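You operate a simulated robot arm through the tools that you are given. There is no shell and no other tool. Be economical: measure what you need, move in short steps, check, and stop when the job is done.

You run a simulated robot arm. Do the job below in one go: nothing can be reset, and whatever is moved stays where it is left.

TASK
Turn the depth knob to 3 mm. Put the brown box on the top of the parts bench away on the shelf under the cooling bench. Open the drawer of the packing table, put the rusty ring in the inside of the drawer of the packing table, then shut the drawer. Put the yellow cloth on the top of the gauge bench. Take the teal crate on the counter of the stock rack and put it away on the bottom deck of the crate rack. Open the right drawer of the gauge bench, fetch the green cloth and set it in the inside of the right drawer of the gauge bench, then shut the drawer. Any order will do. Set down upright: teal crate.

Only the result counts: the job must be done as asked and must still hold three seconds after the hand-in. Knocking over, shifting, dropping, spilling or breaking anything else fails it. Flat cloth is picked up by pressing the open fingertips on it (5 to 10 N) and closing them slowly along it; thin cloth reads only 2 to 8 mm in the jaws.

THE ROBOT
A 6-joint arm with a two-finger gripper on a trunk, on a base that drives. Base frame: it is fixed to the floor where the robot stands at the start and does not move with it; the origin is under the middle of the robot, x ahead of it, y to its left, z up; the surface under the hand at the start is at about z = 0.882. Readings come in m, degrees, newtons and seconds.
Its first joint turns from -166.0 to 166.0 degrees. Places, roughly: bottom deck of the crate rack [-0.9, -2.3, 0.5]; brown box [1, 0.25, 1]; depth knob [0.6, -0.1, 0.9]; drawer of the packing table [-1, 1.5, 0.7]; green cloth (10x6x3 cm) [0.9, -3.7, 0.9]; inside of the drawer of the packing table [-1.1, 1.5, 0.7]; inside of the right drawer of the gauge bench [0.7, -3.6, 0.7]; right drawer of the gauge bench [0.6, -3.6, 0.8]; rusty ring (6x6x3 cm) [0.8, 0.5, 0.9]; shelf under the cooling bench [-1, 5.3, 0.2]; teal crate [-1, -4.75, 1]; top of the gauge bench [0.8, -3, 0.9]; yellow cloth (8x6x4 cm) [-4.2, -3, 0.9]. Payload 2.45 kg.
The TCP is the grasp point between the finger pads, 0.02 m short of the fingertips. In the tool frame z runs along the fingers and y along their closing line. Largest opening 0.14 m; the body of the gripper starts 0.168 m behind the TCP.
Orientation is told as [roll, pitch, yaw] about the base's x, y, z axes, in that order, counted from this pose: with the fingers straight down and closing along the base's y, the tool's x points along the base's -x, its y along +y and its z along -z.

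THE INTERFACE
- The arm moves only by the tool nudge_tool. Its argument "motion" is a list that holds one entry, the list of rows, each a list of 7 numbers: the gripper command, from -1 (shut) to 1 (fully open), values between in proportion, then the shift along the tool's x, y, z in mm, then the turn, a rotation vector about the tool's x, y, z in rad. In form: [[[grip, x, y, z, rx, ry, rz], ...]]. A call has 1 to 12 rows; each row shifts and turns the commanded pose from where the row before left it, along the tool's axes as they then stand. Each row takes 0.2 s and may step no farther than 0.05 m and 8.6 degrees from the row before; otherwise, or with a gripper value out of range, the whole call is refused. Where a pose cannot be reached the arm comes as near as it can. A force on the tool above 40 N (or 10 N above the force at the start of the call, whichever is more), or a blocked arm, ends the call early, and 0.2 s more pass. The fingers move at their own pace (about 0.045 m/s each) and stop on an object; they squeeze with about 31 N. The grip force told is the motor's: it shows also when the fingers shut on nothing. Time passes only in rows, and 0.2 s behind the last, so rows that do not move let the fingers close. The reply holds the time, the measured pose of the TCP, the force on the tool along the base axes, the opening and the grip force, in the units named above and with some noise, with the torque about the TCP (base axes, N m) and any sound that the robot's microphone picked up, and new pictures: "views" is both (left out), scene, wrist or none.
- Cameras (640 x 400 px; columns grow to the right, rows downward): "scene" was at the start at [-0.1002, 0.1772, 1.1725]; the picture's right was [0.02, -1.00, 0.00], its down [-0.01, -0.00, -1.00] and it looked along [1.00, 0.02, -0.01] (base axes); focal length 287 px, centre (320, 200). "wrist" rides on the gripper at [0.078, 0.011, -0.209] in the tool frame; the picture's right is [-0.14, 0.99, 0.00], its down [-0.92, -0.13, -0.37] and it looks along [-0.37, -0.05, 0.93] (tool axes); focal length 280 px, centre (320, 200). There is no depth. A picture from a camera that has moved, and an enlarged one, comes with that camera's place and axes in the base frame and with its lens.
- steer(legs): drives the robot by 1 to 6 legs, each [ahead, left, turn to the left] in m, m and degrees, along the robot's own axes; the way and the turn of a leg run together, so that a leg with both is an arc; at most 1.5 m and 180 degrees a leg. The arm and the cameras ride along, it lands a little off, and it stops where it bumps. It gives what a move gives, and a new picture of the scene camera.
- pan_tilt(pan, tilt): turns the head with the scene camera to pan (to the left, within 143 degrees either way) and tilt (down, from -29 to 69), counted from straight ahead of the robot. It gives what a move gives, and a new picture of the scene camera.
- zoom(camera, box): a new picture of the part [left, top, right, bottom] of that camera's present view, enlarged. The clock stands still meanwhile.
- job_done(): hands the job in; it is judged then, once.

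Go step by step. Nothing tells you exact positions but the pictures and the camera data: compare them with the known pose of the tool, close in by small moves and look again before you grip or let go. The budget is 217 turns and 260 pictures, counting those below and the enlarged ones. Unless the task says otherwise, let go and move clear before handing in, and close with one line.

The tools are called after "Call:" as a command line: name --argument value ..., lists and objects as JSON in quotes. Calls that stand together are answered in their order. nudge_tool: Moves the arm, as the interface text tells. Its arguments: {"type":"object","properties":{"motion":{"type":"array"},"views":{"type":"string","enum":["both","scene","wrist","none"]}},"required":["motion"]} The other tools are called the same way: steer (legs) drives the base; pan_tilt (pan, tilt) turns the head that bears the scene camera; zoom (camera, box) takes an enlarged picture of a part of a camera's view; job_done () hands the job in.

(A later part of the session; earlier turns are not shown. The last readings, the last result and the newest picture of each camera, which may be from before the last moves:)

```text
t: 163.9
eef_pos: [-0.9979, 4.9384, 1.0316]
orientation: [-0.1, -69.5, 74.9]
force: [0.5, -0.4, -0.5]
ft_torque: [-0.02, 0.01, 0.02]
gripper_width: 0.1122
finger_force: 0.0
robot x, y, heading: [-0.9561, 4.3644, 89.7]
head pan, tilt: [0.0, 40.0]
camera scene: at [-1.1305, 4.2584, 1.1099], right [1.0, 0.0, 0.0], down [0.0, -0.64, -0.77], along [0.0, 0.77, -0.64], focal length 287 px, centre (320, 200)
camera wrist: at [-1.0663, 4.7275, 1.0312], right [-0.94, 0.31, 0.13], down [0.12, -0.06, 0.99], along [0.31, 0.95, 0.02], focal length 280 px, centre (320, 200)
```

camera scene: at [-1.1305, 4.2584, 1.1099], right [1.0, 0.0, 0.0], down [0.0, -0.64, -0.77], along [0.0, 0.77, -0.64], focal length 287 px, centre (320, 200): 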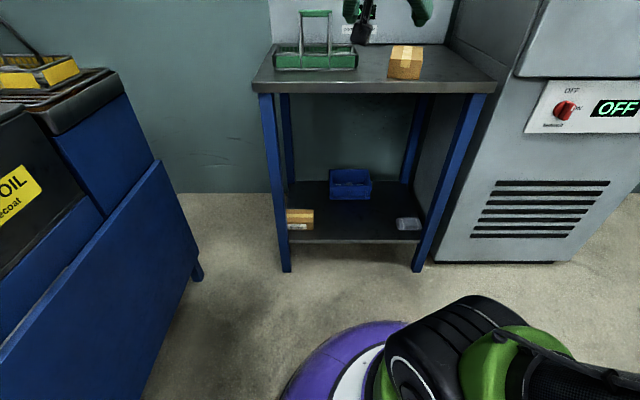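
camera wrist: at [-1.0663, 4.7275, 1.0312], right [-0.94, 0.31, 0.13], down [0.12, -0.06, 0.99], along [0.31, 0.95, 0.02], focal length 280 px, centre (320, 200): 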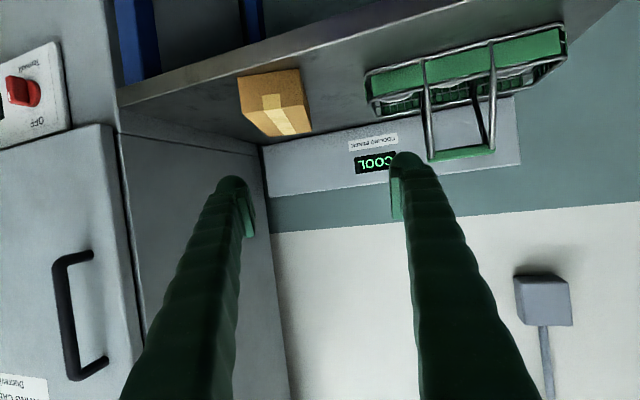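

The box sits on the bench top; the hand tilts 20° below horizontal. I'll line up in front of the box.

Call:
nudge_tool --motion '[[[0.6, 24, -13.6, 32, 0, 0, 0], [0.6, 24, -13.6, 32, 0, 0, 0], [0.6, 24, -13.6, 32, 0, 0, 0], [0.6, 23, -13.6, 32, 0, 0, 0], [0.6, 0, 0, 0, 0, 0, 0]]]' --views "both"

```text
t: 165.1
eef_pos: [-0.9211, 5.0075, 0.8958]
orientation: [-0.2, -69.5, 74.9]
force: [0.8, 0.1, 0.4]
ft_torque: [-0.03, 0.0, 0.01]
gripper_width: 0.1121
finger_force: 0.0
robot x, y, heading: [-0.9532, 4.362, 90.0]
head pan, tilt: [0.0, 40.0]
camera scene: at [-1.1305, 4.2584, 1.1099], right [1.0, 0.0, 0.0], down [0.0, -0.64, -0.77], along [0.0, 0.77, -0.64], focal length 287 px, centre (320, 200)
camera wrist: at [-0.9894, 4.7961, 0.8959], right [-0.94, 0.31, 0.13], down [0.12, -0.05, 0.99], along [0.31, 0.95, 0.02], focal length 280 px, centre (320, 200)
```

scene: 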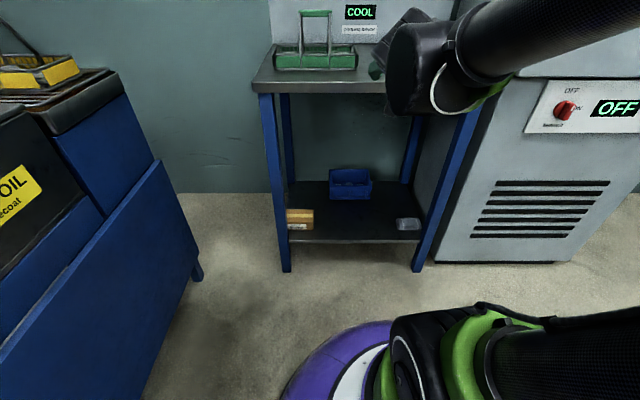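
wrist: 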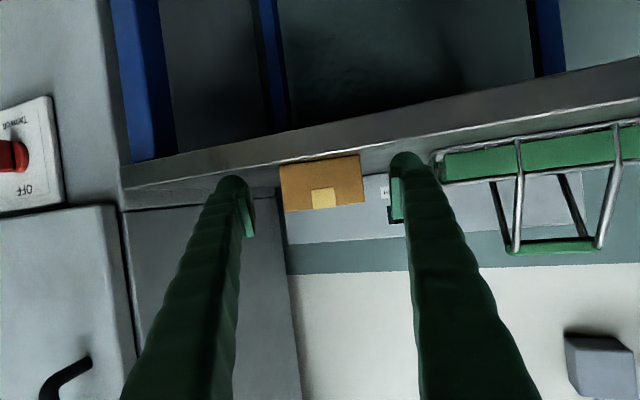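

Aligned. I'll slide forward around the box and grip.

Call:
nudge_tool --motion '[[[0.6, -13, 0, 35, 0, 0, 0], [0.6, -13, 0, 35, 0, 0, 0], [0.6, -13, 0, 35, 0, 0, 0], [0.6, -13, 0, 35, 0, 0, 0], [0.3, 0, 0, 0, 0, 0, 0], [0.1, 0, 0, 0, 0, 0, 0], [-0.1, 0, 0, 0, 0, 0, 0], [-0.1, 0, 0, 0, 0, 0, 0]]]' --views "wrist"

```text
t: 166.9
eef_pos: [-0.8813, 5.151, 0.8977]
orientation: [-0.3, -69.5, 74.9]
force: [-0.2, -2.9, 11.0]
ft_torque: [-0.89, 0.28, -0.28]
gripper_width: 0.0937
finger_force: 31.0
robot x, y, heading: [-0.9578, 4.3589, 89.9]
head pan, tilt: [0.0, 40.0]
camera wrist: at [-0.9496, 4.9394, 0.8965], right [-0.94, 0.31, 0.13], down [0.12, -0.06, 0.99], along [0.31, 0.95, 0.02], focal length 280 px, centre (320, 200)
```

wrist: 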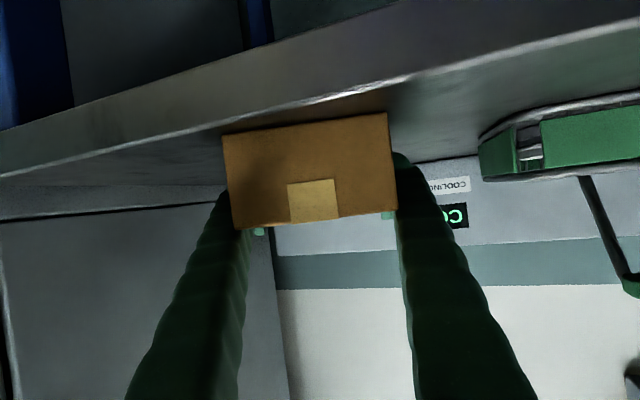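

Gripped. I'll lift, then back the base off so the arm can go low.

Call:
nudge_tool --motion '[[[-0.1, -37, 0, -14, 0, 0, 0], [-0.1, -19, 0, -7, 0, 0, 0], [-0.1, 0, 0, 0, 0, 0, 0]]]' --views "wrist"

Call:
steer --legs '[[-0.27, 0, 0], [0, 0.09, 0]]'

```text
t: 167.7
eef_pos: [-0.8822, 5.1509, 0.9573]
orientation: [-0.2, -69.5, 74.8]
force: [0.1, 0.8, -6.1]
ft_torque: [0.01, -0.01, 0.01]
gripper_width: 0.0934
finger_force: 31.2
robot x, y, heading: [-0.9561, 4.3637, 90.1]
head pan, tilt: [0.0, 40.0]
camera wrist: at [-0.9501, 4.9391, 0.9565], right [-0.94, 0.31, 0.13], down [0.12, -0.05, 0.99], along [0.31, 0.95, 0.02], focal length 280 px, centre (320, 200)
```

wrist: 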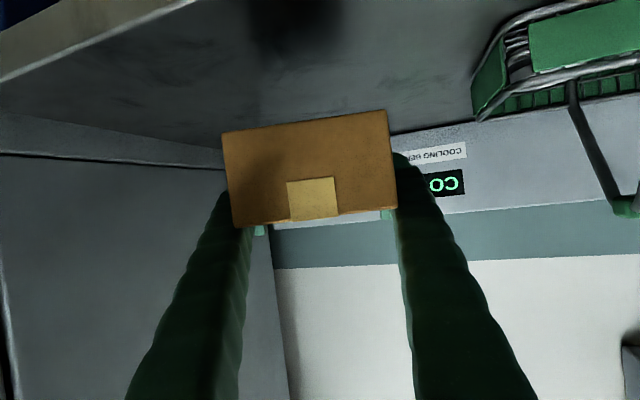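

```text
t: 170.3
eef_pos: [-0.972, 4.8826, 0.9568]
orientation: [-0.3, -69.3, 74.7]
force: [0.9, -0.2, -5.6]
ft_torque: [0.05, 0.04, -0.03]
gripper_width: 0.0927
finger_force: 31.0
robot x, y, heading: [-1.0463, 4.0917, 89.9]
head pan, tilt: [0.0, 40.0]
camera scene: at [-1.223, 3.9912, 1.1099], right [1.0, 0.0, 0.0], down [0.0, -0.64, -0.77], along [0.0, 0.77, -0.64], focal length 287 px, centre (320, 200)
```

scene: 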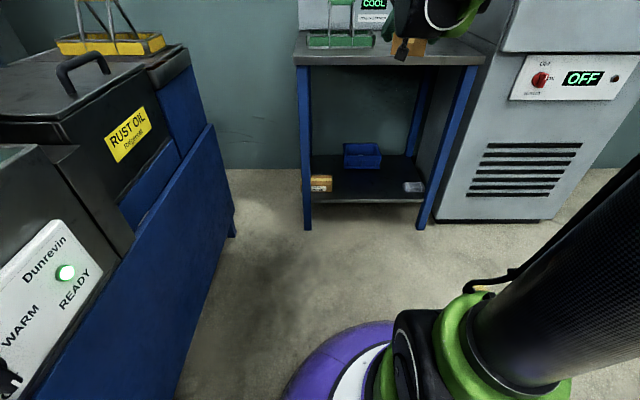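

Clear of the bench. I'll lower the hand in front of it.

Call:
nudge_tool --motion '[[[-0.1, 42, 0, 15.8, 0, 0, 0], [-0.1, 42, 0, 15.8, 0, 0, 0], [-0.1, 42, 0, 15.8, 0, 0, 0], [-0.1, 42, 0, 15.8, 0, 0, 0], [-0.1, 42, 0, 15.8, 0, 0, 0], [-0.1, 42, 0, 15.8, 0, 0, 0], [-0.1, 42, 0, 15.8, 0, 0, 0], [-0.1, 42, 0, 15.8, 0, 0, 0], [-0.1, 42, 0, 15.8, 0, 0, 0], [-0.1, 42, 0, 15.8, 0, 0, 0], [-0.1, 42, 0, 15.8, 0, 0, 0], [-0.1, 42, 0, 15.8, 0, 0, 0]]]' --views "scene"

```text
t: 172.9
eef_pos: [-0.9713, 4.968, 0.5817]
orientation: [-0.3, -69.2, 74.7]
force: [0.2, 0.6, -5.3]
ft_torque: [0.04, 0.05, 0.0]
gripper_width: 0.0926
finger_force: 31.3
out of reach, approached as far as the arm can: row 8, 9, 10, 11, 12
robot x, y, heading: [-1.0491, 4.0945, 89.9]
head pan, tilt: [0.0, 40.0]
camera scene: at [-1.223, 3.9913, 1.1099], right [1.0, 0.0, 0.0], down [0.0, -0.64, -0.77], along [0.0, 0.77, -0.64], focal length 287 px, centre (320, 200)
```

scene: 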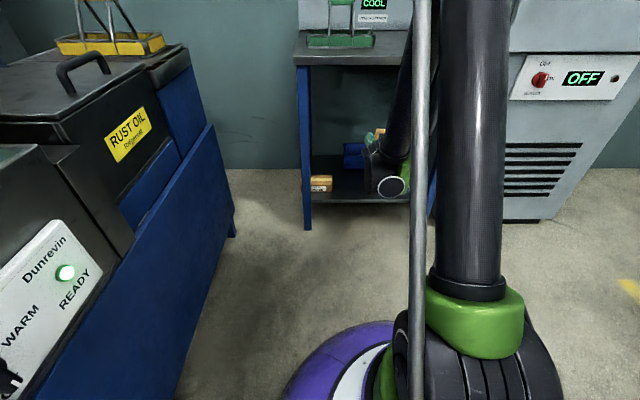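

With this tilt the wrist can't go low enough. I'll test a steeper 50° tilt for reach before regripping.

Call:
nudge_tool --motion '[[[-0.1, 13, 0, -36, 0, 0, 0], [-0.1, 0, 0, 0, 0, 0.13, 0], [-0.1, 0, 0, 0, 0, 0.13, 0], [-0.1, 0, 0, 0, 0, 0.13, 0], [-0.1, 0, 0, 0, 0, 0.13, 0], [-0.1, 29, 0, 34.5, 0, 0, 0], [-0.1, 29, 0, 34.5, 0, 0, 0], [-0.1, 29, 0, 34.5, 0, 0, 0], [-0.1, 29, 0, 34.5, 0, 0, 0], [-0.1, 29, 0, 34.5, 0, 0, 0], [-0.1, 29, 0, 34.5, 0, 0, 0], [-0.1, 15, 0, 17, 0, 0, 0]]]' --views "scene"

```text
t: 175.5
eef_pos: [-0.9828, 4.985, 0.3473]
orientation: [-0.3, -39.3, 74.6]
force: [-0.7, -0.3, -5.7]
ft_torque: [0.03, 0.0, 0.0]
gripper_width: 0.0927
finger_force: 31.3
out of reach, approached as far as the arm can: row 1, 10, 11, 12
robot x, y, heading: [-1.0469, 4.0922, 89.8]
head pan, tilt: [0.0, 40.0]
camera scene: at [-1.223, 3.9914, 1.1099], right [1.0, 0.0, 0.0], down [0.0, -0.64, -0.77], along [0.0, 0.77, -0.64], focal length 287 px, centre (320, 200)
```

scene: 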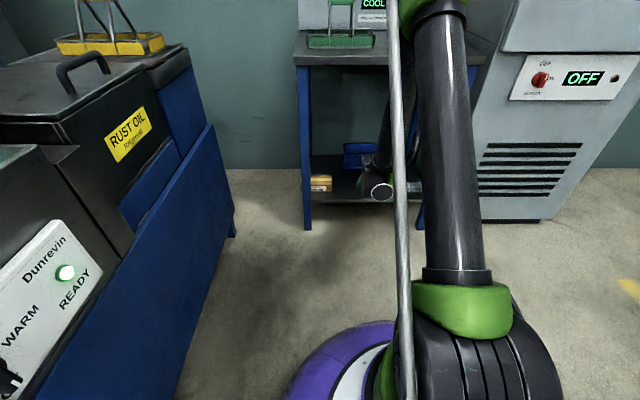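

I'll continue the test: steeper to about 65° and down to z≈0.26.

Call:
nudge_tool --motion '[[[-0.1, 0, 0, 0, 0, 0.12, 0], [-0.1, 0, 0, 0, 0, 0.12, 0], [-0.1, 12, 0, 26, 0, 0, 0], [-0.1, 12, 0, 26, 0, 0, 0], [-0.1, 12, 0, 26, 0, 0, 0], [-0.1, 0, 0, 0, 0, 0, 0]]]' --views "wrist"

```text
t: 176.9
eef_pos: [-0.9815, 4.9866, 0.2605]
orientation: [-0.2, -25.9, 74.4]
force: [0.6, 0.1, -5.6]
ft_torque: [0.04, -0.05, 0.01]
gripper_width: 0.0928
finger_force: 31.1
robot x, y, heading: [-1.0477, 4.092, 89.6]
head pan, tilt: [0.0, 40.0]
camera wrist: at [-1.0341, 4.8349, 0.4134], right [-0.92, 0.39, 0.06], down [0.3, 0.61, 0.73], along [0.25, 0.69, -0.68], focal length 280 px, centre (320, 200)
```

wrist: 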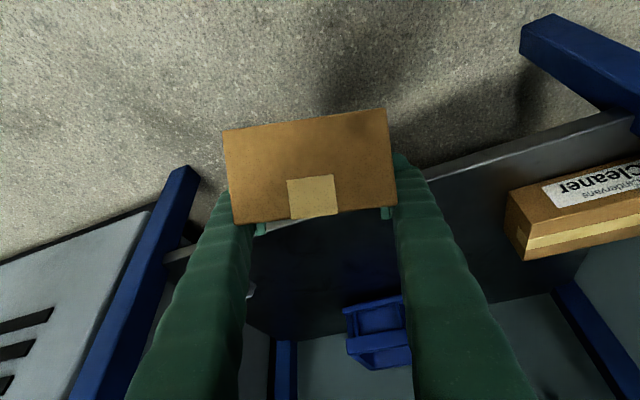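

The 64° tilt reaches the shelf level. I'll back off, return the box to the bench top upright, and regrip at that tilt.

Call:
steer --legs '[[-0.12, 0, 0]]'

Call:
nudge_tool --motion '[[[-0.1, -19.6, 0, -40.5, 0, 0, 0], [-0.1, -19.6, 0, -40.5, 0, 0, 0], [-0.1, -19.6, 0, -40.5, 0, 0, 0], [-0.1, -19.6, 0, -40.5, 0, 0, 0], [-0.1, -19.6, 0, -40.5, 0, 0, 0], [-0.1, -19.6, 0, -40.5, 0, 0, 0], [-0.1, -19.6, 0, -40.5, 0, 0, 0], [-0.1, -19.6, 0, -40.5, 0, 0, 0], [-0.1, -19.6, 0, -40.5, 0, 0, 0], [-0.1, -19.6, 0, -40.5, 0, 0, 0], [-0.1, -19.6, 0, -40.5, 0, 0, 0], [-0.1, -19.6, 0, -40.5, 0, 0, 0]]]' --views "none"

Call:
nudge_tool --motion '[[[-0.1, -19.6, 0, -40.5, 0, 0, 0], [-0.1, -19.6, 0, -40.5, 0, 0, 0], [-0.1, -19.6, 0, -40.5, 0, 0, 0], [-0.1, 0, 0, 0, 0, -0.127, 0], [-0.1, 0, 0, 0, 0, -0.127, 0], [-0.1, 0, 0, 0, 0, -0.127, 0], [-0.1, 0, 0, 0, 0, -0.127, 0], [-0.1, 0, 0, 0, 0, -0.127, 0], [-0.1, 0, 0, 0, 0, -0.127, 0], [-0.1, 0, 0, 0, 0, 0, 0]]]' --views "scene"

```text
t: 178.1
eef_pos: [-0.9819, 4.8684, 0.2617]
orientation: [-0.2, -25.9, 74.5]
force: [0.3, -1.0, -6.1]
ft_torque: [0.08, -0.01, 0.02]
gripper_width: 0.0929
finger_force: 30.6
robot x, y, heading: [-1.045, 3.9758, 90.0]
head pan, tilt: [0.0, 40.0]
camera scene: at [-1.2234, 3.8736, 1.1099], right [1.0, 0.0, 0.0], down [0.0, -0.64, -0.77], along [0.0, 0.77, -0.64], focal length 287 px, centre (320, 200)
```

scene: 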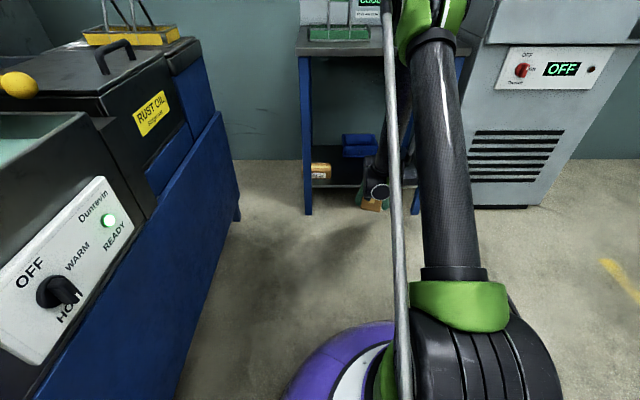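

```text
t: 180.7
eef_pos: [-0.9822, 4.8694, 0.8022]
orientation: [-0.1, -25.8, 74.4]
force: [0.9, 1.0, -5.4]
ft_torque: [0.05, -0.01, 0.01]
gripper_width: 0.0928
finger_force: 30.9
robot x, y, heading: [-1.0461, 3.9763, 89.7]
head pan, tilt: [0.0, 40.0]
```

```text
t: 182.9
eef_pos: [-0.983, 4.8692, 0.9363]
orientation: [-0.2, -69.6, 74.7]
force: [-1.1, 0.6, -6.4]
ft_torque: [0.0, -0.01, 0.02]
gripper_width: 0.0929
finger_force: 31.0
robot x, y, heading: [-1.0449, 3.9764, 89.8]
head pan, tilt: [0.0, 40.0]
camera scene: at [-1.2234, 3.8735, 1.1099], right [1.0, 0.0, 0.0], down [0.0, -0.64, -0.77], along [0.0, 0.77, -0.64], focal length 287 px, centre (320, 200)
```

scene: 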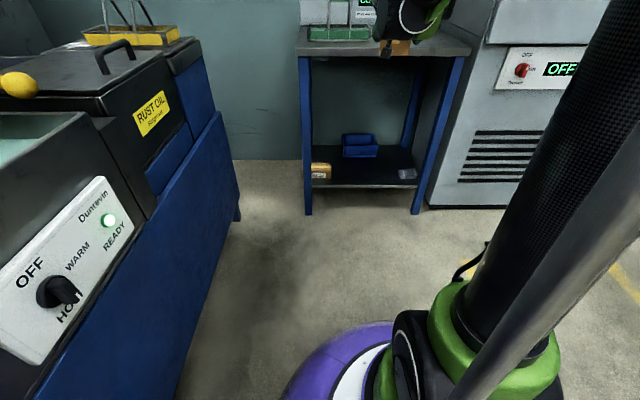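

I'll drive right and forward so the box is over the bench top again.

Call:
steer --legs '[[0, -0.1, 0], [0.28, 0, 0]]'

Call:
nudge_tool --motion '[[[-0.1, 18, 0, 7, 0, 0, 0], [-0.1, 9, 0, 3.5, 0, 0, 0], [-0.1, 4, 0, 1.5, 0, 0, 0], [-0.1, 4, 0, 1.5, 0, 0, 0], [-0.1, 3, 0, 1, 0, 0, 0], [-0.1, 0, 0, 0, 0, 0, 0]]]' --views "both"

```text
t: 185.6
eef_pos: [-0.8797, 5.1464, 0.9352]
orientation: [-0.3, -69.5, 74.6]
force: [-0.3, -1.3, -6.5]
ft_torque: [0.0, 0.0, 0.01]
gripper_width: 0.0926
finger_force: 31.0
robot x, y, heading: [-0.9467, 4.256, 89.6]
head pan, tilt: [0.0, 40.0]
camera scene: at [-1.1212, 4.1522, 1.1099], right [1.0, -0.01, 0.0], down [0.0, -0.64, -0.77], along [0.0, 0.77, -0.64], focal length 287 px, centre (320, 200)
```

scene: 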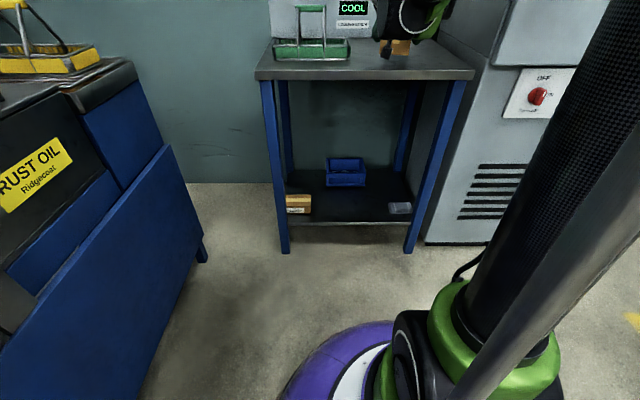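

```text
t: 186.8
eef_pos: [-0.8783, 5.1478, 0.8993]
orientation: [-0.2, -69.8, 74.7]
force: [0.3, -5.7, 16.5]
ft_torque: [-0.87, 0.45, -0.1]
gripper_width: 0.0931
finger_force: 30.3
robot x, y, heading: [-0.9472, 4.2533, 89.6]
head pan, tilt: [0.0, 40.0]
stopped in row 5: the force on the tool passed its limit at 49 N (the readings are from after the stop); the commanded pose is now the measured one
camera scene: at [-1.1212, 4.1514, 1.1098], right [1.0, -0.01, 0.0], down [0.0, -0.64, -0.77], along [0.0, 0.77, -0.64], focal length 287 px, centre (320, 200)
camera wrist: at [-0.9473, 4.9369, 0.8971], right [-0.94, 0.31, 0.13], down [0.11, -0.06, 0.99], along [0.32, 0.95, 0.02], focal length 280 px, centre (320, 200)
```

scene: 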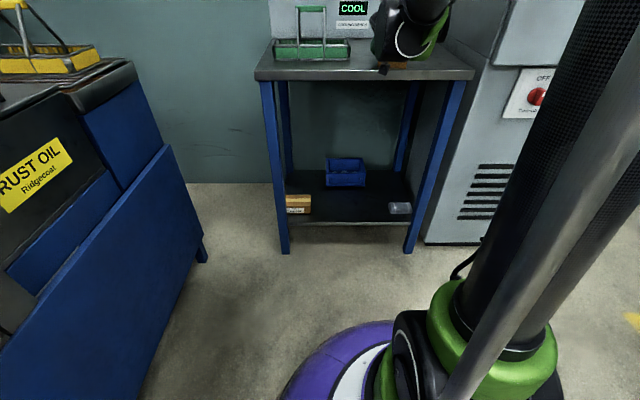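
wrist: 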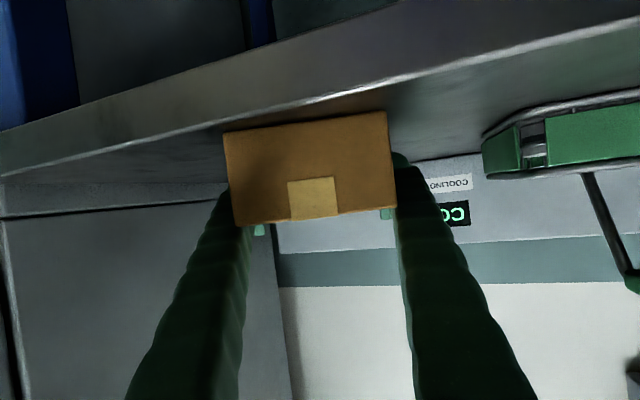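

On the bench top again. I'll release, retract, rise and steepen the hand.

Call:
nudge_tool --motion '[[[0.6, 0, 0, 0, 0, 0, 0], [0.6, 0, 0, 0, 0, 0, 0], [0.6, 13, 0, -35, 0, 0, 0], [0.6, 13, 0, -35, 0, 0, 0], [0.6, 13, 0, -35, 0, 0, 0], [0.6, 13, 0, -35, 0, 0, 0], [0.6, -37, 0, -14, 0, 0, 0], [0.6, -37, 0, -14, 0, 0, 0], [0.6, -37, 0, -14, 0, 0, 0]]]' --views "none"

Call:
nudge_tool --motion '[[[0.6, 0, 0, 0, 0, 0.127, 0], [0.6, 0, 0, 0, 0, 0.127, 0], [0.6, 0, 0, 0, 0, 0.127, 0], [0.6, 0, 0, 0, 0, 0.127, 0], [0.6, 0, 0, 0, 0, 0.127, 0], [0.6, 0, 0, 0, 0, 0.127, 0], [0.6, 0, 0, 0, 0, 0, 0]]]' --views "both"

```text
t: 188.8
eef_pos: [-0.9183, 5.003, 1.0153]
orientation: [-0.3, -69.7, 74.7]
force: [0.3, -0.3, 0.8]
ft_torque: [-0.03, 0.01, -0.02]
gripper_width: 0.112
finger_force: 0.0
robot x, y, heading: [-0.9438, 4.2568, 89.6]
head pan, tilt: [0.0, 40.0]
```

```text
t: 190.4
eef_pos: [-0.9191, 5.0022, 1.018]
orientation: [-0.1, -26.0, 74.4]
force: [-0.3, 0.1, -0.1]
ft_torque: [-0.02, 0.01, -0.02]
gripper_width: 0.1121
finger_force: 0.0
robot x, y, heading: [-0.9441, 4.2576, 89.6]
head pan, tilt: [0.0, 40.0]
camera scene: at [-1.1212, 4.1521, 1.1099], right [1.0, -0.01, 0.0], down [0.0, -0.64, -0.77], along [0.0, 0.77, -0.64], focal length 287 px, centre (320, 200)
camera wrist: at [-0.9721, 4.8509, 1.1692], right [-0.92, 0.39, 0.06], down [0.3, 0.61, 0.73], along [0.25, 0.69, -0.68], focal length 280 px, centre (320, 200)
```

scene: 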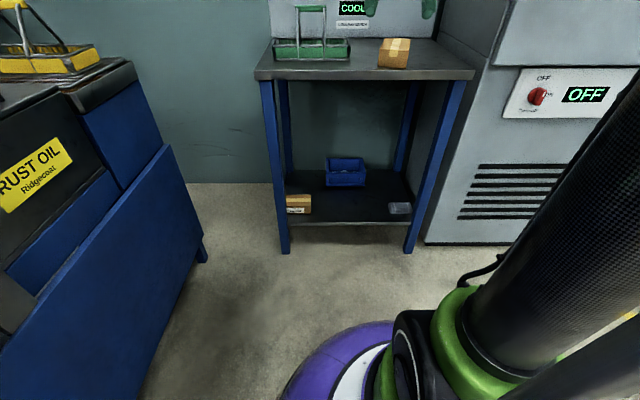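
wrist: 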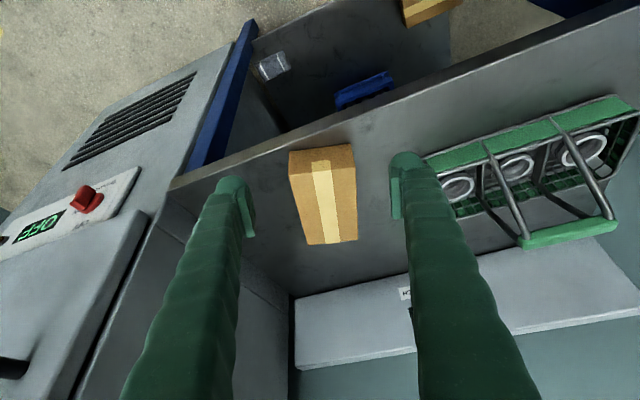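

The box centre is about (-0.88, 5.135). I'll approach over it and lower at this tilt.

Call:
nudge_tool --motion '[[[0.6, -41, 0, 20, 0, 0, 0], [0.6, -41, 0, 20, 0, 0, 0], [0.6, -41, 0, 20, 0, 0, 0], [0.6, 17, 0, 35, 0, 0, 0], [0.6, 17, 0, 35, 0, 0, 0], [0.6, 0, 0, 0, 0, 0, 0]]]' --views "wrist"

```text
t: 191.8
eef_pos: [-0.8822, 5.1341, 0.9391]
orientation: [-0.1, -26.0, 74.3]
force: [-0.7, -0.3, -0.3]
ft_torque: [-0.02, -0.02, 0.05]
gripper_width: 0.1121
finger_force: 0.0
robot x, y, heading: [-0.945, 4.2593, 89.5]
head pan, tilt: [0.0, 40.0]
camera wrist: at [-0.9351, 4.9827, 1.0915], right [-0.92, 0.39, 0.06], down [0.3, 0.61, 0.74], along [0.25, 0.69, -0.67], focal length 280 px, centre (320, 200)
```

wrist: 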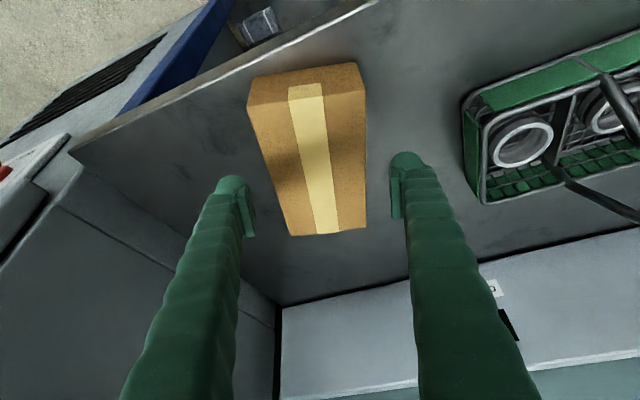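

Call:
nudge_tool --motion '[[[0.6, 18, 0, 13.5, 0, 0, 0], [0.6, 18, 0, 13.5, 0, 0, 0], [0.3, 0, 0, 0, 0, 0, 0], [0.1, 0, 0, 0, 0, 0, 0], [-0.1, 0, 0, 0, 0, 0, 0], [-0.1, 0, 0, 0, 0, 0, 0]]]' --views "wrist"

```text
t: 193.2
eef_pos: [-0.8872, 5.1153, 0.8991]
orientation: [-0.1, -26.0, 74.4]
force: [-2.6, -0.3, 0.2]
ft_torque: [0.0, 0.03, 0.07]
gripper_width: 0.0905
finger_force: 31.0
robot x, y, heading: [-0.9454, 4.2545, 89.9]
head pan, tilt: [0.0, 40.0]
camera wrist: at [-0.9397, 4.9636, 1.0515], right [-0.92, 0.39, 0.06], down [0.3, 0.61, 0.74], along [0.25, 0.69, -0.67], focal length 280 px, centre (320, 200)
```

wrist: 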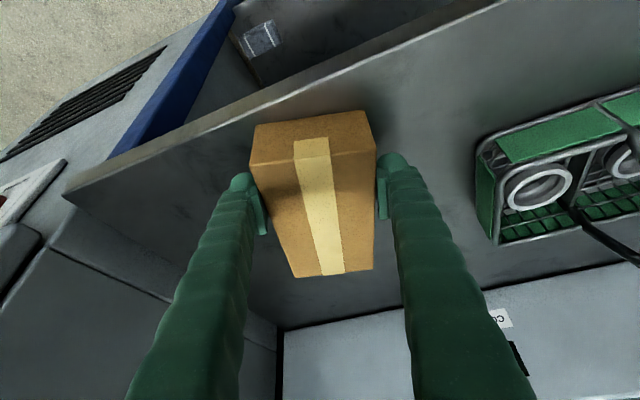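

Gripped upright at the working tilt. I'll lift, back off, and lower in front of the shelf.

Call:
nudge_tool --motion '[[[-0.1, -18, 0, -36, 0, 0, 0], [-0.1, -9, 0, -18, 0, 0, 0], [-0.1, 0, 0, 0, 0, 0, 0]]]' --views "none"

Call:
steer --legs '[[-0.25, 0, 0], [0, 0.09, 0]]'

Call:
nudge_tool --motion '[[[-0.1, 19.6, 0, 40.5, 0, 0, 0], [-0.1, 19.6, 0, 40.5, 0, 0, 0], [-0.1, 19.6, 0, 40.5, 0, 0, 0], [-0.1, 19.6, 0, 40.5, 0, 0, 0], [-0.1, 19.6, 0, 40.5, 0, 0, 0], [-0.1, 19.6, 0, 40.5, 0, 0, 0], [-0.1, 19.6, 0, 40.5, 0, 0, 0], [-0.1, 19.6, 0, 40.5, 0, 0, 0], [-0.1, 19.6, 0, 40.5, 0, 0, 0], [-0.1, 19.6, 0, 40.5, 0, 0, 0], [-0.1, 19.6, 0, 40.5, 0, 0, 0], [-0.1, 19.6, 0, 40.5, 0, 0, 0]]]' --views "none"

```text
t: 194.0
eef_pos: [-0.8855, 5.1158, 0.9594]
orientation: [-0.1, -26.0, 74.4]
force: [-0.6, 0.7, -6.4]
ft_torque: [-0.18, 0.06, 0.0]
gripper_width: 0.0901
finger_force: 30.6
robot x, y, heading: [-0.9446, 4.2542, 89.6]
head pan, tilt: [0.0, 40.0]
```

```text
t: 196.6
eef_pos: [-0.9772, 4.8654, 0.9606]
orientation: [-0.1, -26.0, 74.4]
force: [0.6, 0.4, -5.6]
ft_torque: [-0.17, 0.06, -0.01]
gripper_width: 0.0901
finger_force: 31.0
robot x, y, heading: [-1.0392, 4.0079, 89.7]
head pan, tilt: [0.0, 40.0]
camera scene: at [-1.2132, 3.9031, 1.1099], right [1.0, -0.01, 0.0], down [0.0, -0.64, -0.77], along [0.0, 0.77, -0.64], focal length 287 px, centre (320, 200)
```

scene: 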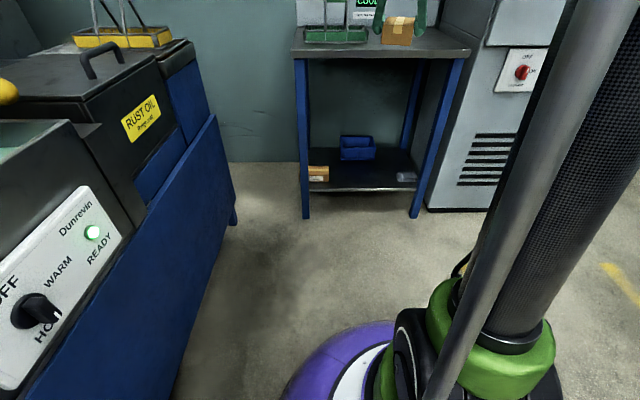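

```text
t: 199.2
eef_pos: [-0.975, 4.8659, 0.4205]
orientation: [-0.1, -25.9, 74.4]
force: [-0.3, 0.1, -6.6]
ft_torque: [-0.16, 0.02, 0.03]
gripper_width: 0.0899
finger_force: 30.6
robot x, y, heading: [-1.0343, 4.0062, 89.6]
head pan, tilt: [0.0, 40.0]
```

Call:
nudge_tool --motion '[[[-0.1, 19.6, 0, 40.5, 0, 0, 0], [-0.1, 19.6, 0, 40.5, 0, 0, 0], [-0.1, 19.6, 0, 40.5, 0, 0, 0], [-0.1, 0, 0, 0, 0, 0, 0]]]' --views "both"

```text
t: 200.2
eef_pos: [-0.9776, 4.8685, 0.2842]
orientation: [0.0, -26.1, 74.3]
force: [-0.2, 0.6, -5.3]
ft_torque: [-0.2, 0.05, -0.01]
gripper_width: 0.0903
finger_force: 30.9
robot x, y, heading: [-1.0394, 4.0039, 89.3]
head pan, tilt: [0.0, 40.0]
camera scene: at [-1.2132, 3.9032, 1.1099], right [1.0, -0.01, 0.0], down [0.0, -0.64, -0.77], along [0.0, 0.77, -0.64], focal length 287 px, centre (320, 200)
camera wrist: at [-1.0315, 4.7163, 0.4361], right [-0.92, 0.39, 0.06], down [0.3, 0.61, 0.74], along [0.25, 0.69, -0.68], focal length 280 px, centre (320, 200)
```

scene: 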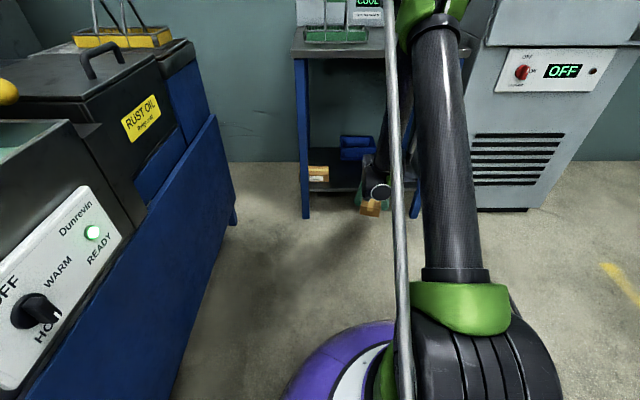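
wrist: 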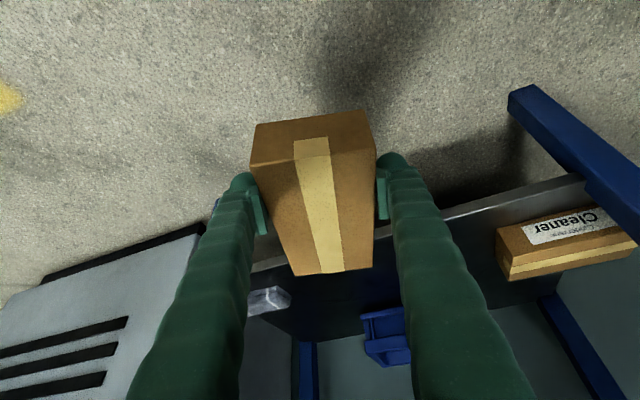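

The forearm stays well in front of the bench-top edge in this pose. I'll drive forward to bring the box over the shelf.

Call:
steer --legs '[[0.31, 0, 0]]'

Call:
nudge_tool --motion '[[[-0.1, 0, 0, 0, 0, 0, 0]]]' --views "wrist"

```text
t: 202.2
eef_pos: [-0.9769, 5.1718, 0.2842]
orientation: [-0.1, -26.0, 74.4]
force: [0.4, -0.2, -5.2]
ft_torque: [-0.21, 0.1, 0.02]
gripper_width: 0.0898
finger_force: 31.1
robot x, y, heading: [-1.036, 4.3115, 89.7]
head pan, tilt: [0.0, 40.0]
camera scene: at [-1.2113, 4.2064, 1.1099], right [1.0, -0.01, 0.0], down [0.0, -0.64, -0.77], along [0.0, 0.77, -0.64], focal length 287 px, centre (320, 200)
```

scene: 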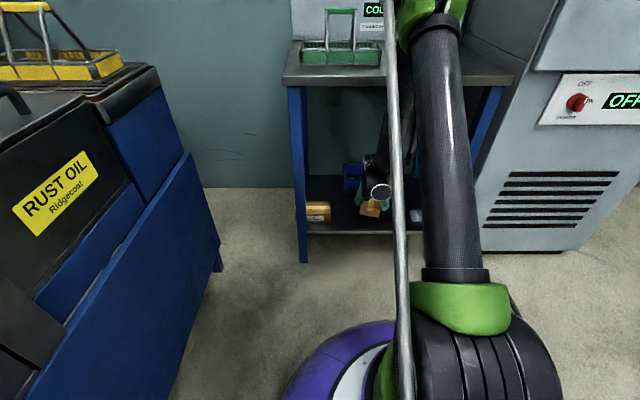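

```text
t: 202.6
eef_pos: [-0.9762, 5.1711, 0.2852]
orientation: [-0.1, -26.0, 74.4]
force: [-0.3, -0.6, -6.6]
ft_torque: [-0.2, 0.06, -0.03]
gripper_width: 0.0898
finger_force: 30.8
robot x, y, heading: [-1.0329, 4.306, 89.7]
head pan, tilt: [0.0, 40.0]
camera wrist: at [-1.0299, 5.0195, 0.4365], right [-0.92, 0.39, 0.06], down [0.3, 0.61, 0.74], along [0.25, 0.69, -0.68], focal length 280 px, centre (320, 200)
```

wrist: 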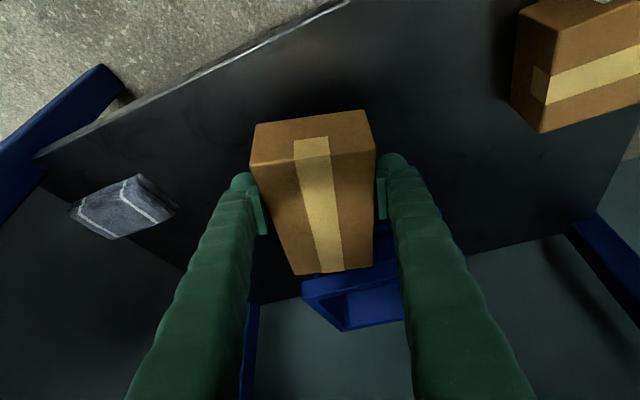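

Clear on both sides. I'll lower to contact.

Call:
nudge_tool --motion '[[[-0.1, 9, 0, 18, 0, 0, 0], [-0.1, 4.4, 0, 9, 0, 0, 0], [-0.1, 2.2, 0, 4.5, 0, 0, 0], [-0.1, 2.2, 0, 4.5, 0, 0, 0], [-0.1, 1.7, 0, 3.6, 0, 0, 0], [-0.1, 1.7, 0, 3.6, 0, 0, 0], [-0.1, 1.7, 0, 3.6, 0, 0, 0], [-0.1, 1.7, 0, 3.6, 0, 0, 0]]]' --views "wrist"

```text
t: 204.4
eef_pos: [-0.9773, 5.1879, 0.2401]
orientation: [-0.1, -25.8, 74.4]
force: [-1.2, -11.2, 25.0]
ft_torque: [-1.1, 0.17, 0.04]
gripper_width: 0.0897
finger_force: 31.3
out of reach, approached as far as the arm can: row 2, 3, 5, 7
robot x, y, heading: [-1.0394, 4.3107, 89.5]
head pan, tilt: [0.0, 40.0]
camera wrist: at [-1.0292, 5.0365, 0.3934], right [-0.92, 0.39, 0.06], down [0.3, 0.61, 0.73], along [0.25, 0.69, -0.68], focal length 280 px, centre (320, 200)
```

wrist: 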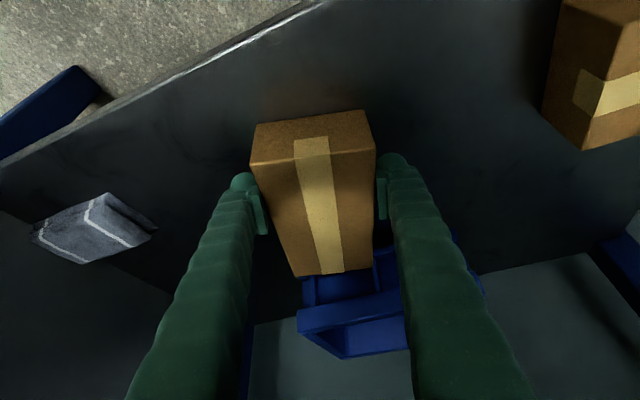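

Contact made. I'll release and withdraw along the fingers.

Call:
nudge_tool --motion '[[[0.3, 0, 0, 0, 0, 0, 0], [0.4, 0, 0, 0, 0, 0, 0], [0.4, 0, 0, 0, 0, 0, 0], [0.4, 0, 0, -25, 0, 0, 0], [0.4, 0, 0, -35, 0, 0, 0], [0.4, 0, 0, -40, 0, 0, 0], [0.4, 0, 0, 0, 0, 0, 0]]]' --views "wrist"

```text
t: 206.0
eef_pos: [-0.9869, 5.1461, 0.328]
orientation: [0.0, -26.0, 74.4]
force: [-0.3, -0.2, 0.2]
ft_torque: [0.04, 0.0, 0.01]
gripper_width: 0.0983
finger_force: 0.1
robot x, y, heading: [-1.0373, 4.3085, 89.6]
head pan, tilt: [0.0, 40.0]
camera wrist: at [-1.0403, 4.9943, 0.4808], right [-0.92, 0.39, 0.06], down [0.3, 0.61, 0.74], along [0.25, 0.69, -0.67], focal length 280 px, centre (320, 200)
```

wrist: 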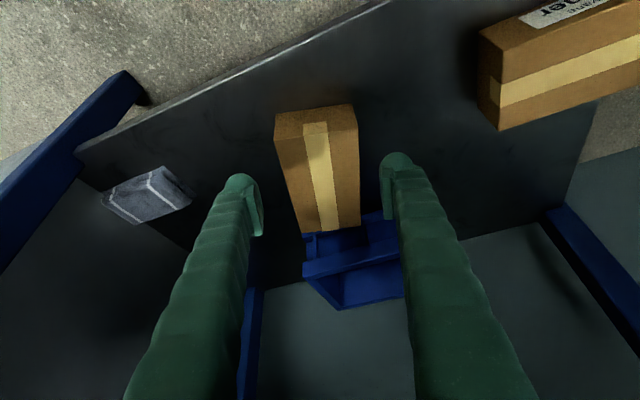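

The box is on the shelf. I'll back out, raise the arm and make it vertical.

Call:
steer --legs '[[-0.5, 0, 0]]'

Call:
nudge_tool --motion '[[[0.4, -19.6, 0, -40.5, 0, 0, 0], [0.4, -19.6, 0, -40.5, 0, 0, 0], [0.4, -19.6, 0, -40.5, 0, 0, 0], [0.4, -19.6, 0, -40.5, 0, 0, 0], [0.4, -19.6, 0, -40.5, 0, 0, 0], [0.4, -19.6, 0, -40.5, 0, 0, 0], [0.4, -19.6, 0, -40.5, 0, 0, 0], [0.4, -19.6, 0, -40.5, 0, 0, 0], [0.4, -19.6, 0, -40.5, 0, 0, 0], [0.4, -19.6, 0, -40.5, 0, 0, 0], [0.4, -19.6, 0, -40.5, 0, 0, 0], [0.4, -19.6, 0, -40.5, 0, 0, 0]]]' --views "none"

Call:
nudge_tool --motion '[[[0.4, -19.6, 0, -40.5, 0, 0, 0], [0.4, -19.6, 0, -40.5, 0, 0, 0], [0.4, -19.6, 0, -40.5, 0, 0, 0], [0.4, -19.6, 0, -40.5, 0, 0, 0], [0.4, 0, 0, 0, 0, 0.13, 0], [0.4, 0, 0, 0, 0, 0.13, 0], [0.4, 0, 0, 0, 0, 0.13, 0], [0.4, 0, 0, 0, 0, 0.064, 0], [0.4, 40, 0, -20, 0, 0, 0], [0.4, 40, 0, -20, 0, 0, 0], [0.4, 40, 0, -20, 0, 0, 0], [0.4, 40, 0, 0, 0, 0, 0]]]' --views "none"

```text
t: 208.9
eef_pos: [-0.9893, 4.6479, 0.3285]
orientation: [-0.1, -26.0, 74.4]
force: [1.1, 0.2, 0.0]
ft_torque: [0.0, 0.01, 0.01]
gripper_width: 0.0978
finger_force: 0.1
robot x, y, heading: [-1.0332, 3.81, 89.5]
head pan, tilt: [0.0, 40.0]
camera scene: at [-1.2146, 3.708, 1.1099], right [1.0, -0.01, 0.0], down [0.0, -0.64, -0.77], along [0.01, 0.77, -0.64], focal length 287 px, centre (320, 200)
```

scene: 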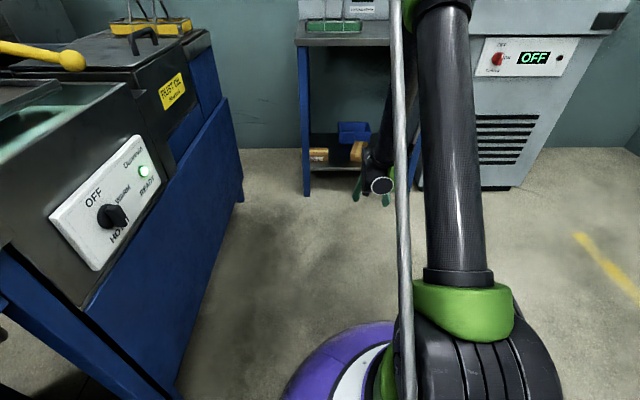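

```text
t: 211.5
eef_pos: [-0.9941, 4.6472, 0.8706]
orientation: [-0.2, -26.0, 74.5]
force: [0.1, -0.3, -0.3]
ft_torque: [-0.02, 0.01, 0.0]
gripper_width: 0.0982
finger_force: 0.0
robot x, y, heading: [-1.0404, 3.8098, 89.6]
head pan, tilt: [0.0, 40.0]
```

```text
t: 214.1
eef_pos: [-1.0346, 4.4913, 1.1081]
orientation: [0.0, 0.0, 74.2]
force: [-0.2, 0.5, 0.2]
ft_torque: [-0.04, 0.04, 0.0]
gripper_width: 0.0977
finger_force: 0.1
robot x, y, heading: [-1.0366, 3.8079, 89.7]
head pan, tilt: [0.0, 40.0]
```

I'll drive back down the aisle, facing -y.

Call:
nudge_tool --motion '[[[0.4, 45, 0, 0, 0, 0, 0], [0.4, 45, 0, 0, 0, 0, 0], [0.4, 45, 0, 0, 0, 0, 0]]]' --views "none"

Call:
pan_tilt --pan 0 --tilt 15

Call:
steer --legs '[[0, -0.8, 0], [0, 0, -179.5], [1.5, 0, 0], [1.5, 0, 0], [1.5, 0, 0]]'

```text
t: 214.9
eef_pos: [-1.0719, 4.3613, 1.1065]
orientation: [-0.1, 0.1, 74.3]
force: [0.4, 0.1, 0.3]
ft_torque: [-0.08, 0.0, 0.01]
gripper_width: 0.098
finger_force: 0.1
robot x, y, heading: [-1.0364, 3.8114, 89.7]
head pan, tilt: [0.0, 40.0]
```

```text
t: 215.8
eef_pos: [-1.0721, 4.3618, 1.1067]
orientation: [0.0, 0.0, 74.2]
force: [1.0, 0.3, 0.0]
ft_torque: [-0.03, 0.02, 0.03]
gripper_width: 0.098
finger_force: 0.1
robot x, y, heading: [-1.0347, 3.8085, 89.5]
head pan, tilt: [0.0, 15.0]
camera scene: at [-1.2145, 3.7161, 1.1494], right [1.0, -0.01, 0.0], down [0.0, -0.26, -0.97], along [0.01, 0.97, -0.26], focal length 287 px, centre (320, 200)
```

scene: 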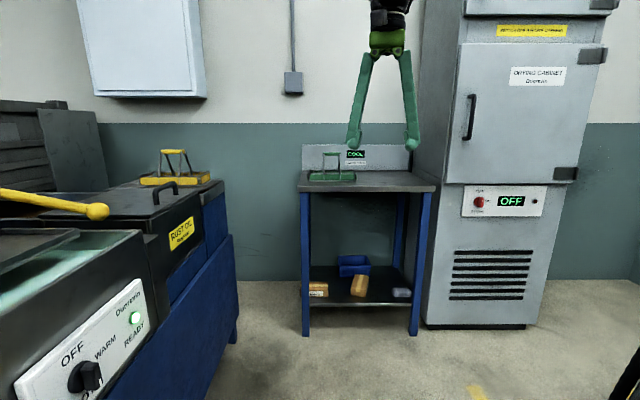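

```text
t: 248.5
eef_pos: [-0.3153, -1.1989, 1.1085]
orientation: [-0.1, 0.0, -105.8]
force: [-0.4, 0.4, -0.5]
ft_torque: [0.02, 0.01, -0.01]
gripper_width: 0.098
finger_force: 0.1
robot x, y, heading: [-0.3504, -0.6468, -90.6]
head pan, tilt: [0.0, 15.0]
camera scene: at [-0.1731, -0.5515, 1.1494], right [-1.0, 0.01, 0.0], down [0.0, 0.26, -0.97], along [-0.01, -0.97, -0.26], focal length 287 px, centre (320, 200)
```

scene: 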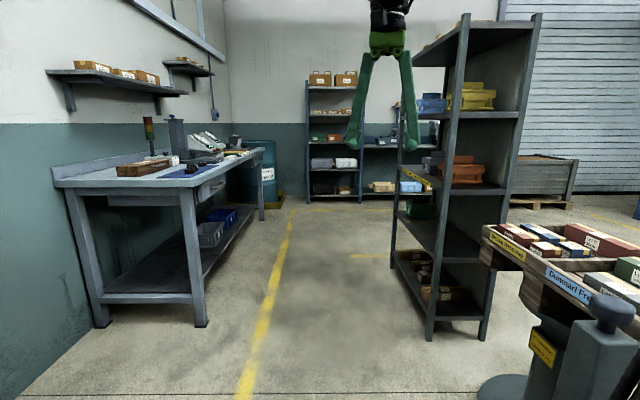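

The gauge bench is on the left and the crate rack on the right. I'll drive to face the gauge bench's right drawer.

Call:
steer --legs '[[1.4, 0, 0], [1.4, 0, 0], [0, 0, 90.5]]'

Call:
pan_tilt --pan 0 --tilt 25

```text
t: 265.5
eef_pos: [0.1932, -3.3729, 1.1079]
orientation: [-0.1, 0.0, -17.4]
force: [0.4, 0.0, 1.1]
ft_torque: [0.01, -0.03, 0.01]
gripper_width: 0.098
finger_force: 0.1
robot x, y, heading: [-0.3569, -3.3894, -2.1]
head pan, tilt: [0.0, 15.0]
camera scene: at [-0.4497, -3.2123, 1.1494], right [-0.04, -1.0, 0.0], down [-0.26, 0.01, -0.97], along [0.97, -0.04, -0.26], focal length 287 px, centre (320, 200)
```

scene: 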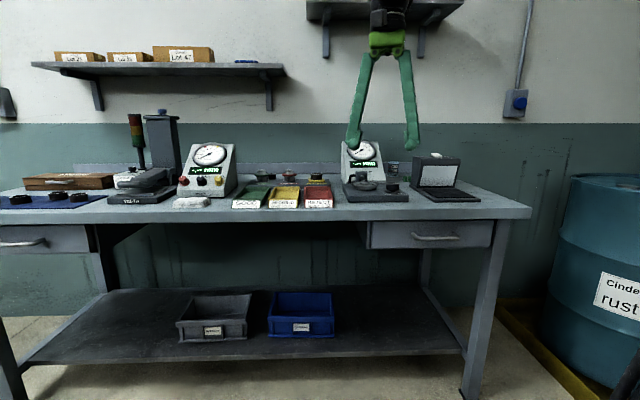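

```text
t: 266.2
eef_pos: [0.1923, -3.3739, 1.1076]
orientation: [-0.2, 0.0, -17.4]
force: [0.0, 0.3, 0.3]
ft_torque: [0.02, -0.02, 0.01]
gripper_width: 0.098
finger_force: 0.1
robot x, y, heading: [-0.359, -3.3927, -1.8]
head pan, tilt: [0.0, 25.0]
camera scene: at [-0.451, -3.2122, 1.1333], right [-0.04, -1.0, 0.0], down [-0.42, 0.02, -0.91], along [0.91, -0.03, -0.42], focal length 287 px, centre (320, 200)
```

scene: 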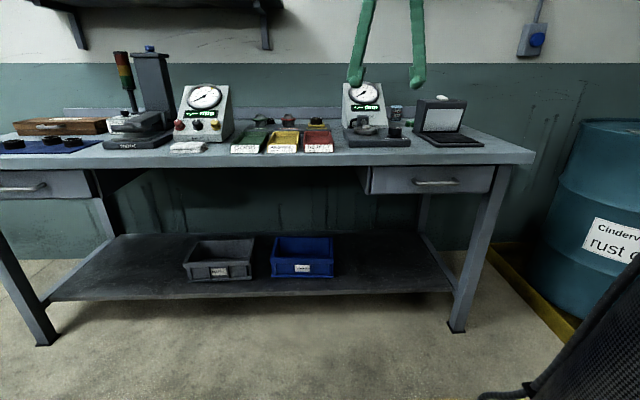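

I'll enlarge the bench's right side to find the green cloth and the handle.

Call:
zoom --camera "scene" --box '[220, 70, 540, 210]'

```text
2.00 times, centred on (380, 140) of scene
camera zoom: at [-0.451, -3.2122, 1.1333], right [-0.04, -1.0, 0.0], down [-0.42, 0.02, -0.91], along [0.91, -0.03, -0.42], focal length 574 px, centre (200, 320)
```

zoom: 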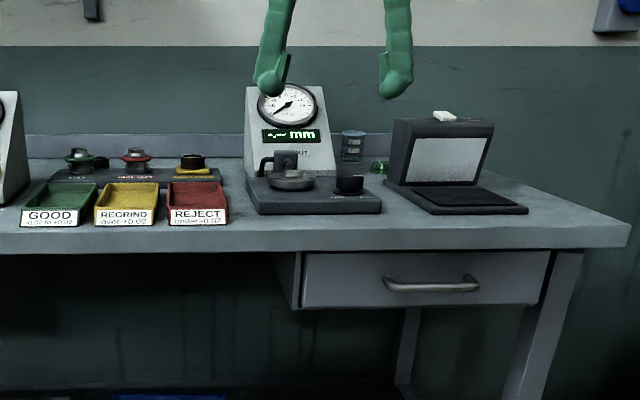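

The green cloth peeks out at about (0.94, -3.69), and the handle is near (0.45, -3.63, 0.777). I'll align the base and rotate the hand for the handle.

Call:
steer --legs '[[0, -0.2, 1.8]]'

Call:
nudge_tool --motion '[[[0, 0, 0, 0, 0, 0, -0.144], [0, 0, 0, 0, 0, 0, -0.144], [0, 0, 0, 0, 0, 0, -0.144], [0, 0, 0, 0, 0, 0, -0.144], [0, 0, 0, 0, 0, 0, -0.144], [0, 0, 0, 0, 0, 0, -0.144], [0, 0, 0, 0, 0, 0, -0.144], [0, 0, 0, 0, 0, 0, -0.144], [0, 0, 0, 0, 0, 0, -0.144], [0, 0, 0, 0, 0, 0, -0.144], [0, 0, 0, 0, 0, 0, -0.144], [0, 0, 0, 0, 0, 0, -0.144]]]' --views "none"

Call:
nudge_tool --motion '[[[0, 0, 0, 0, 0, 0, -0.12], [0, 0, 0, 0, 0.141, 0, 0], [0, 0, 0, 0, 0.141, 0, 0], [0, 0, 0, 0, 0.141, 0, 0], [0, 0, 0, 0, 0.141, 0, 0], [0, 0, 0, 0, 0.141, 0, 0], [0, 0, 0, 0, 0.141, 0, 0], [0, 0, 0, 0, 0.141, 0, 0], [0, 0, 0, 0, 0.141, 0, 0], [0, 0, 0, 0, 0.141, 0, 0], [0, 0, 0, 0, 0, 0, 0]]]' --views "wrist"

```text
t: 267.8
eef_pos: [0.1878, -3.56, 1.1079]
orientation: [-0.1, 0.0, -15.8]
force: [0.6, -0.1, 0.1]
ft_torque: [-0.01, 0.01, 0.03]
gripper_width: 0.0981
finger_force: 0.0
robot x, y, heading: [-0.3665, -3.5937, -0.4]
head pan, tilt: [0.0, 25.0]
camera scene: at [-0.4605, -3.4171, 1.1332], right [-0.01, -1.0, 0.0], down [-0.42, 0.0, -0.91], along [0.91, -0.01, -0.42], focal length 287 px, centre (320, 200)
```

scene: 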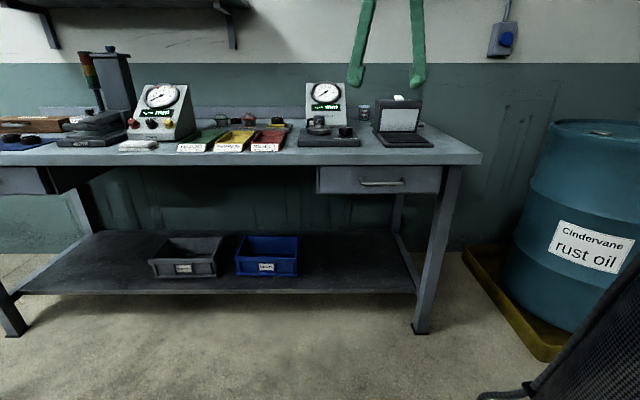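

```text
t: 270.4
eef_pos: [0.1894, -3.5607, 1.1077]
orientation: [0.0, 0.1, 83.4]
force: [0.2, -0.8, -0.3]
ft_torque: [0.01, -0.01, -0.01]
gripper_width: 0.07
finger_force: 0.1
robot x, y, heading: [-0.3651, -3.5907, -0.3]
head pan, tilt: [0.0, 25.0]
```

```text
t: 272.8
eef_pos: [0.1863, -3.5589, 1.1064]
orientation: [-72.8, 0.1, 90.2]
force: [-0.1, 0.1, 1.0]
ft_torque: [0.01, -0.02, 0.01]
gripper_width: 0.0699
finger_force: 0.0
robot x, y, heading: [-0.3654, -3.5942, -0.4]
head pan, tilt: [0.0, 25.0]
camera wrist: at [-0.0142, -3.637, 1.1579], right [-0.29, 0.13, -0.95], down [-0.32, 0.92, 0.23], along [0.9, 0.37, -0.23], focal length 280 px, centre (320, 200)
```

wrist: 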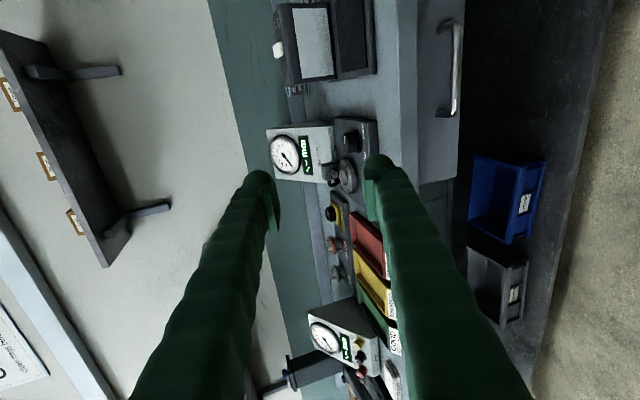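

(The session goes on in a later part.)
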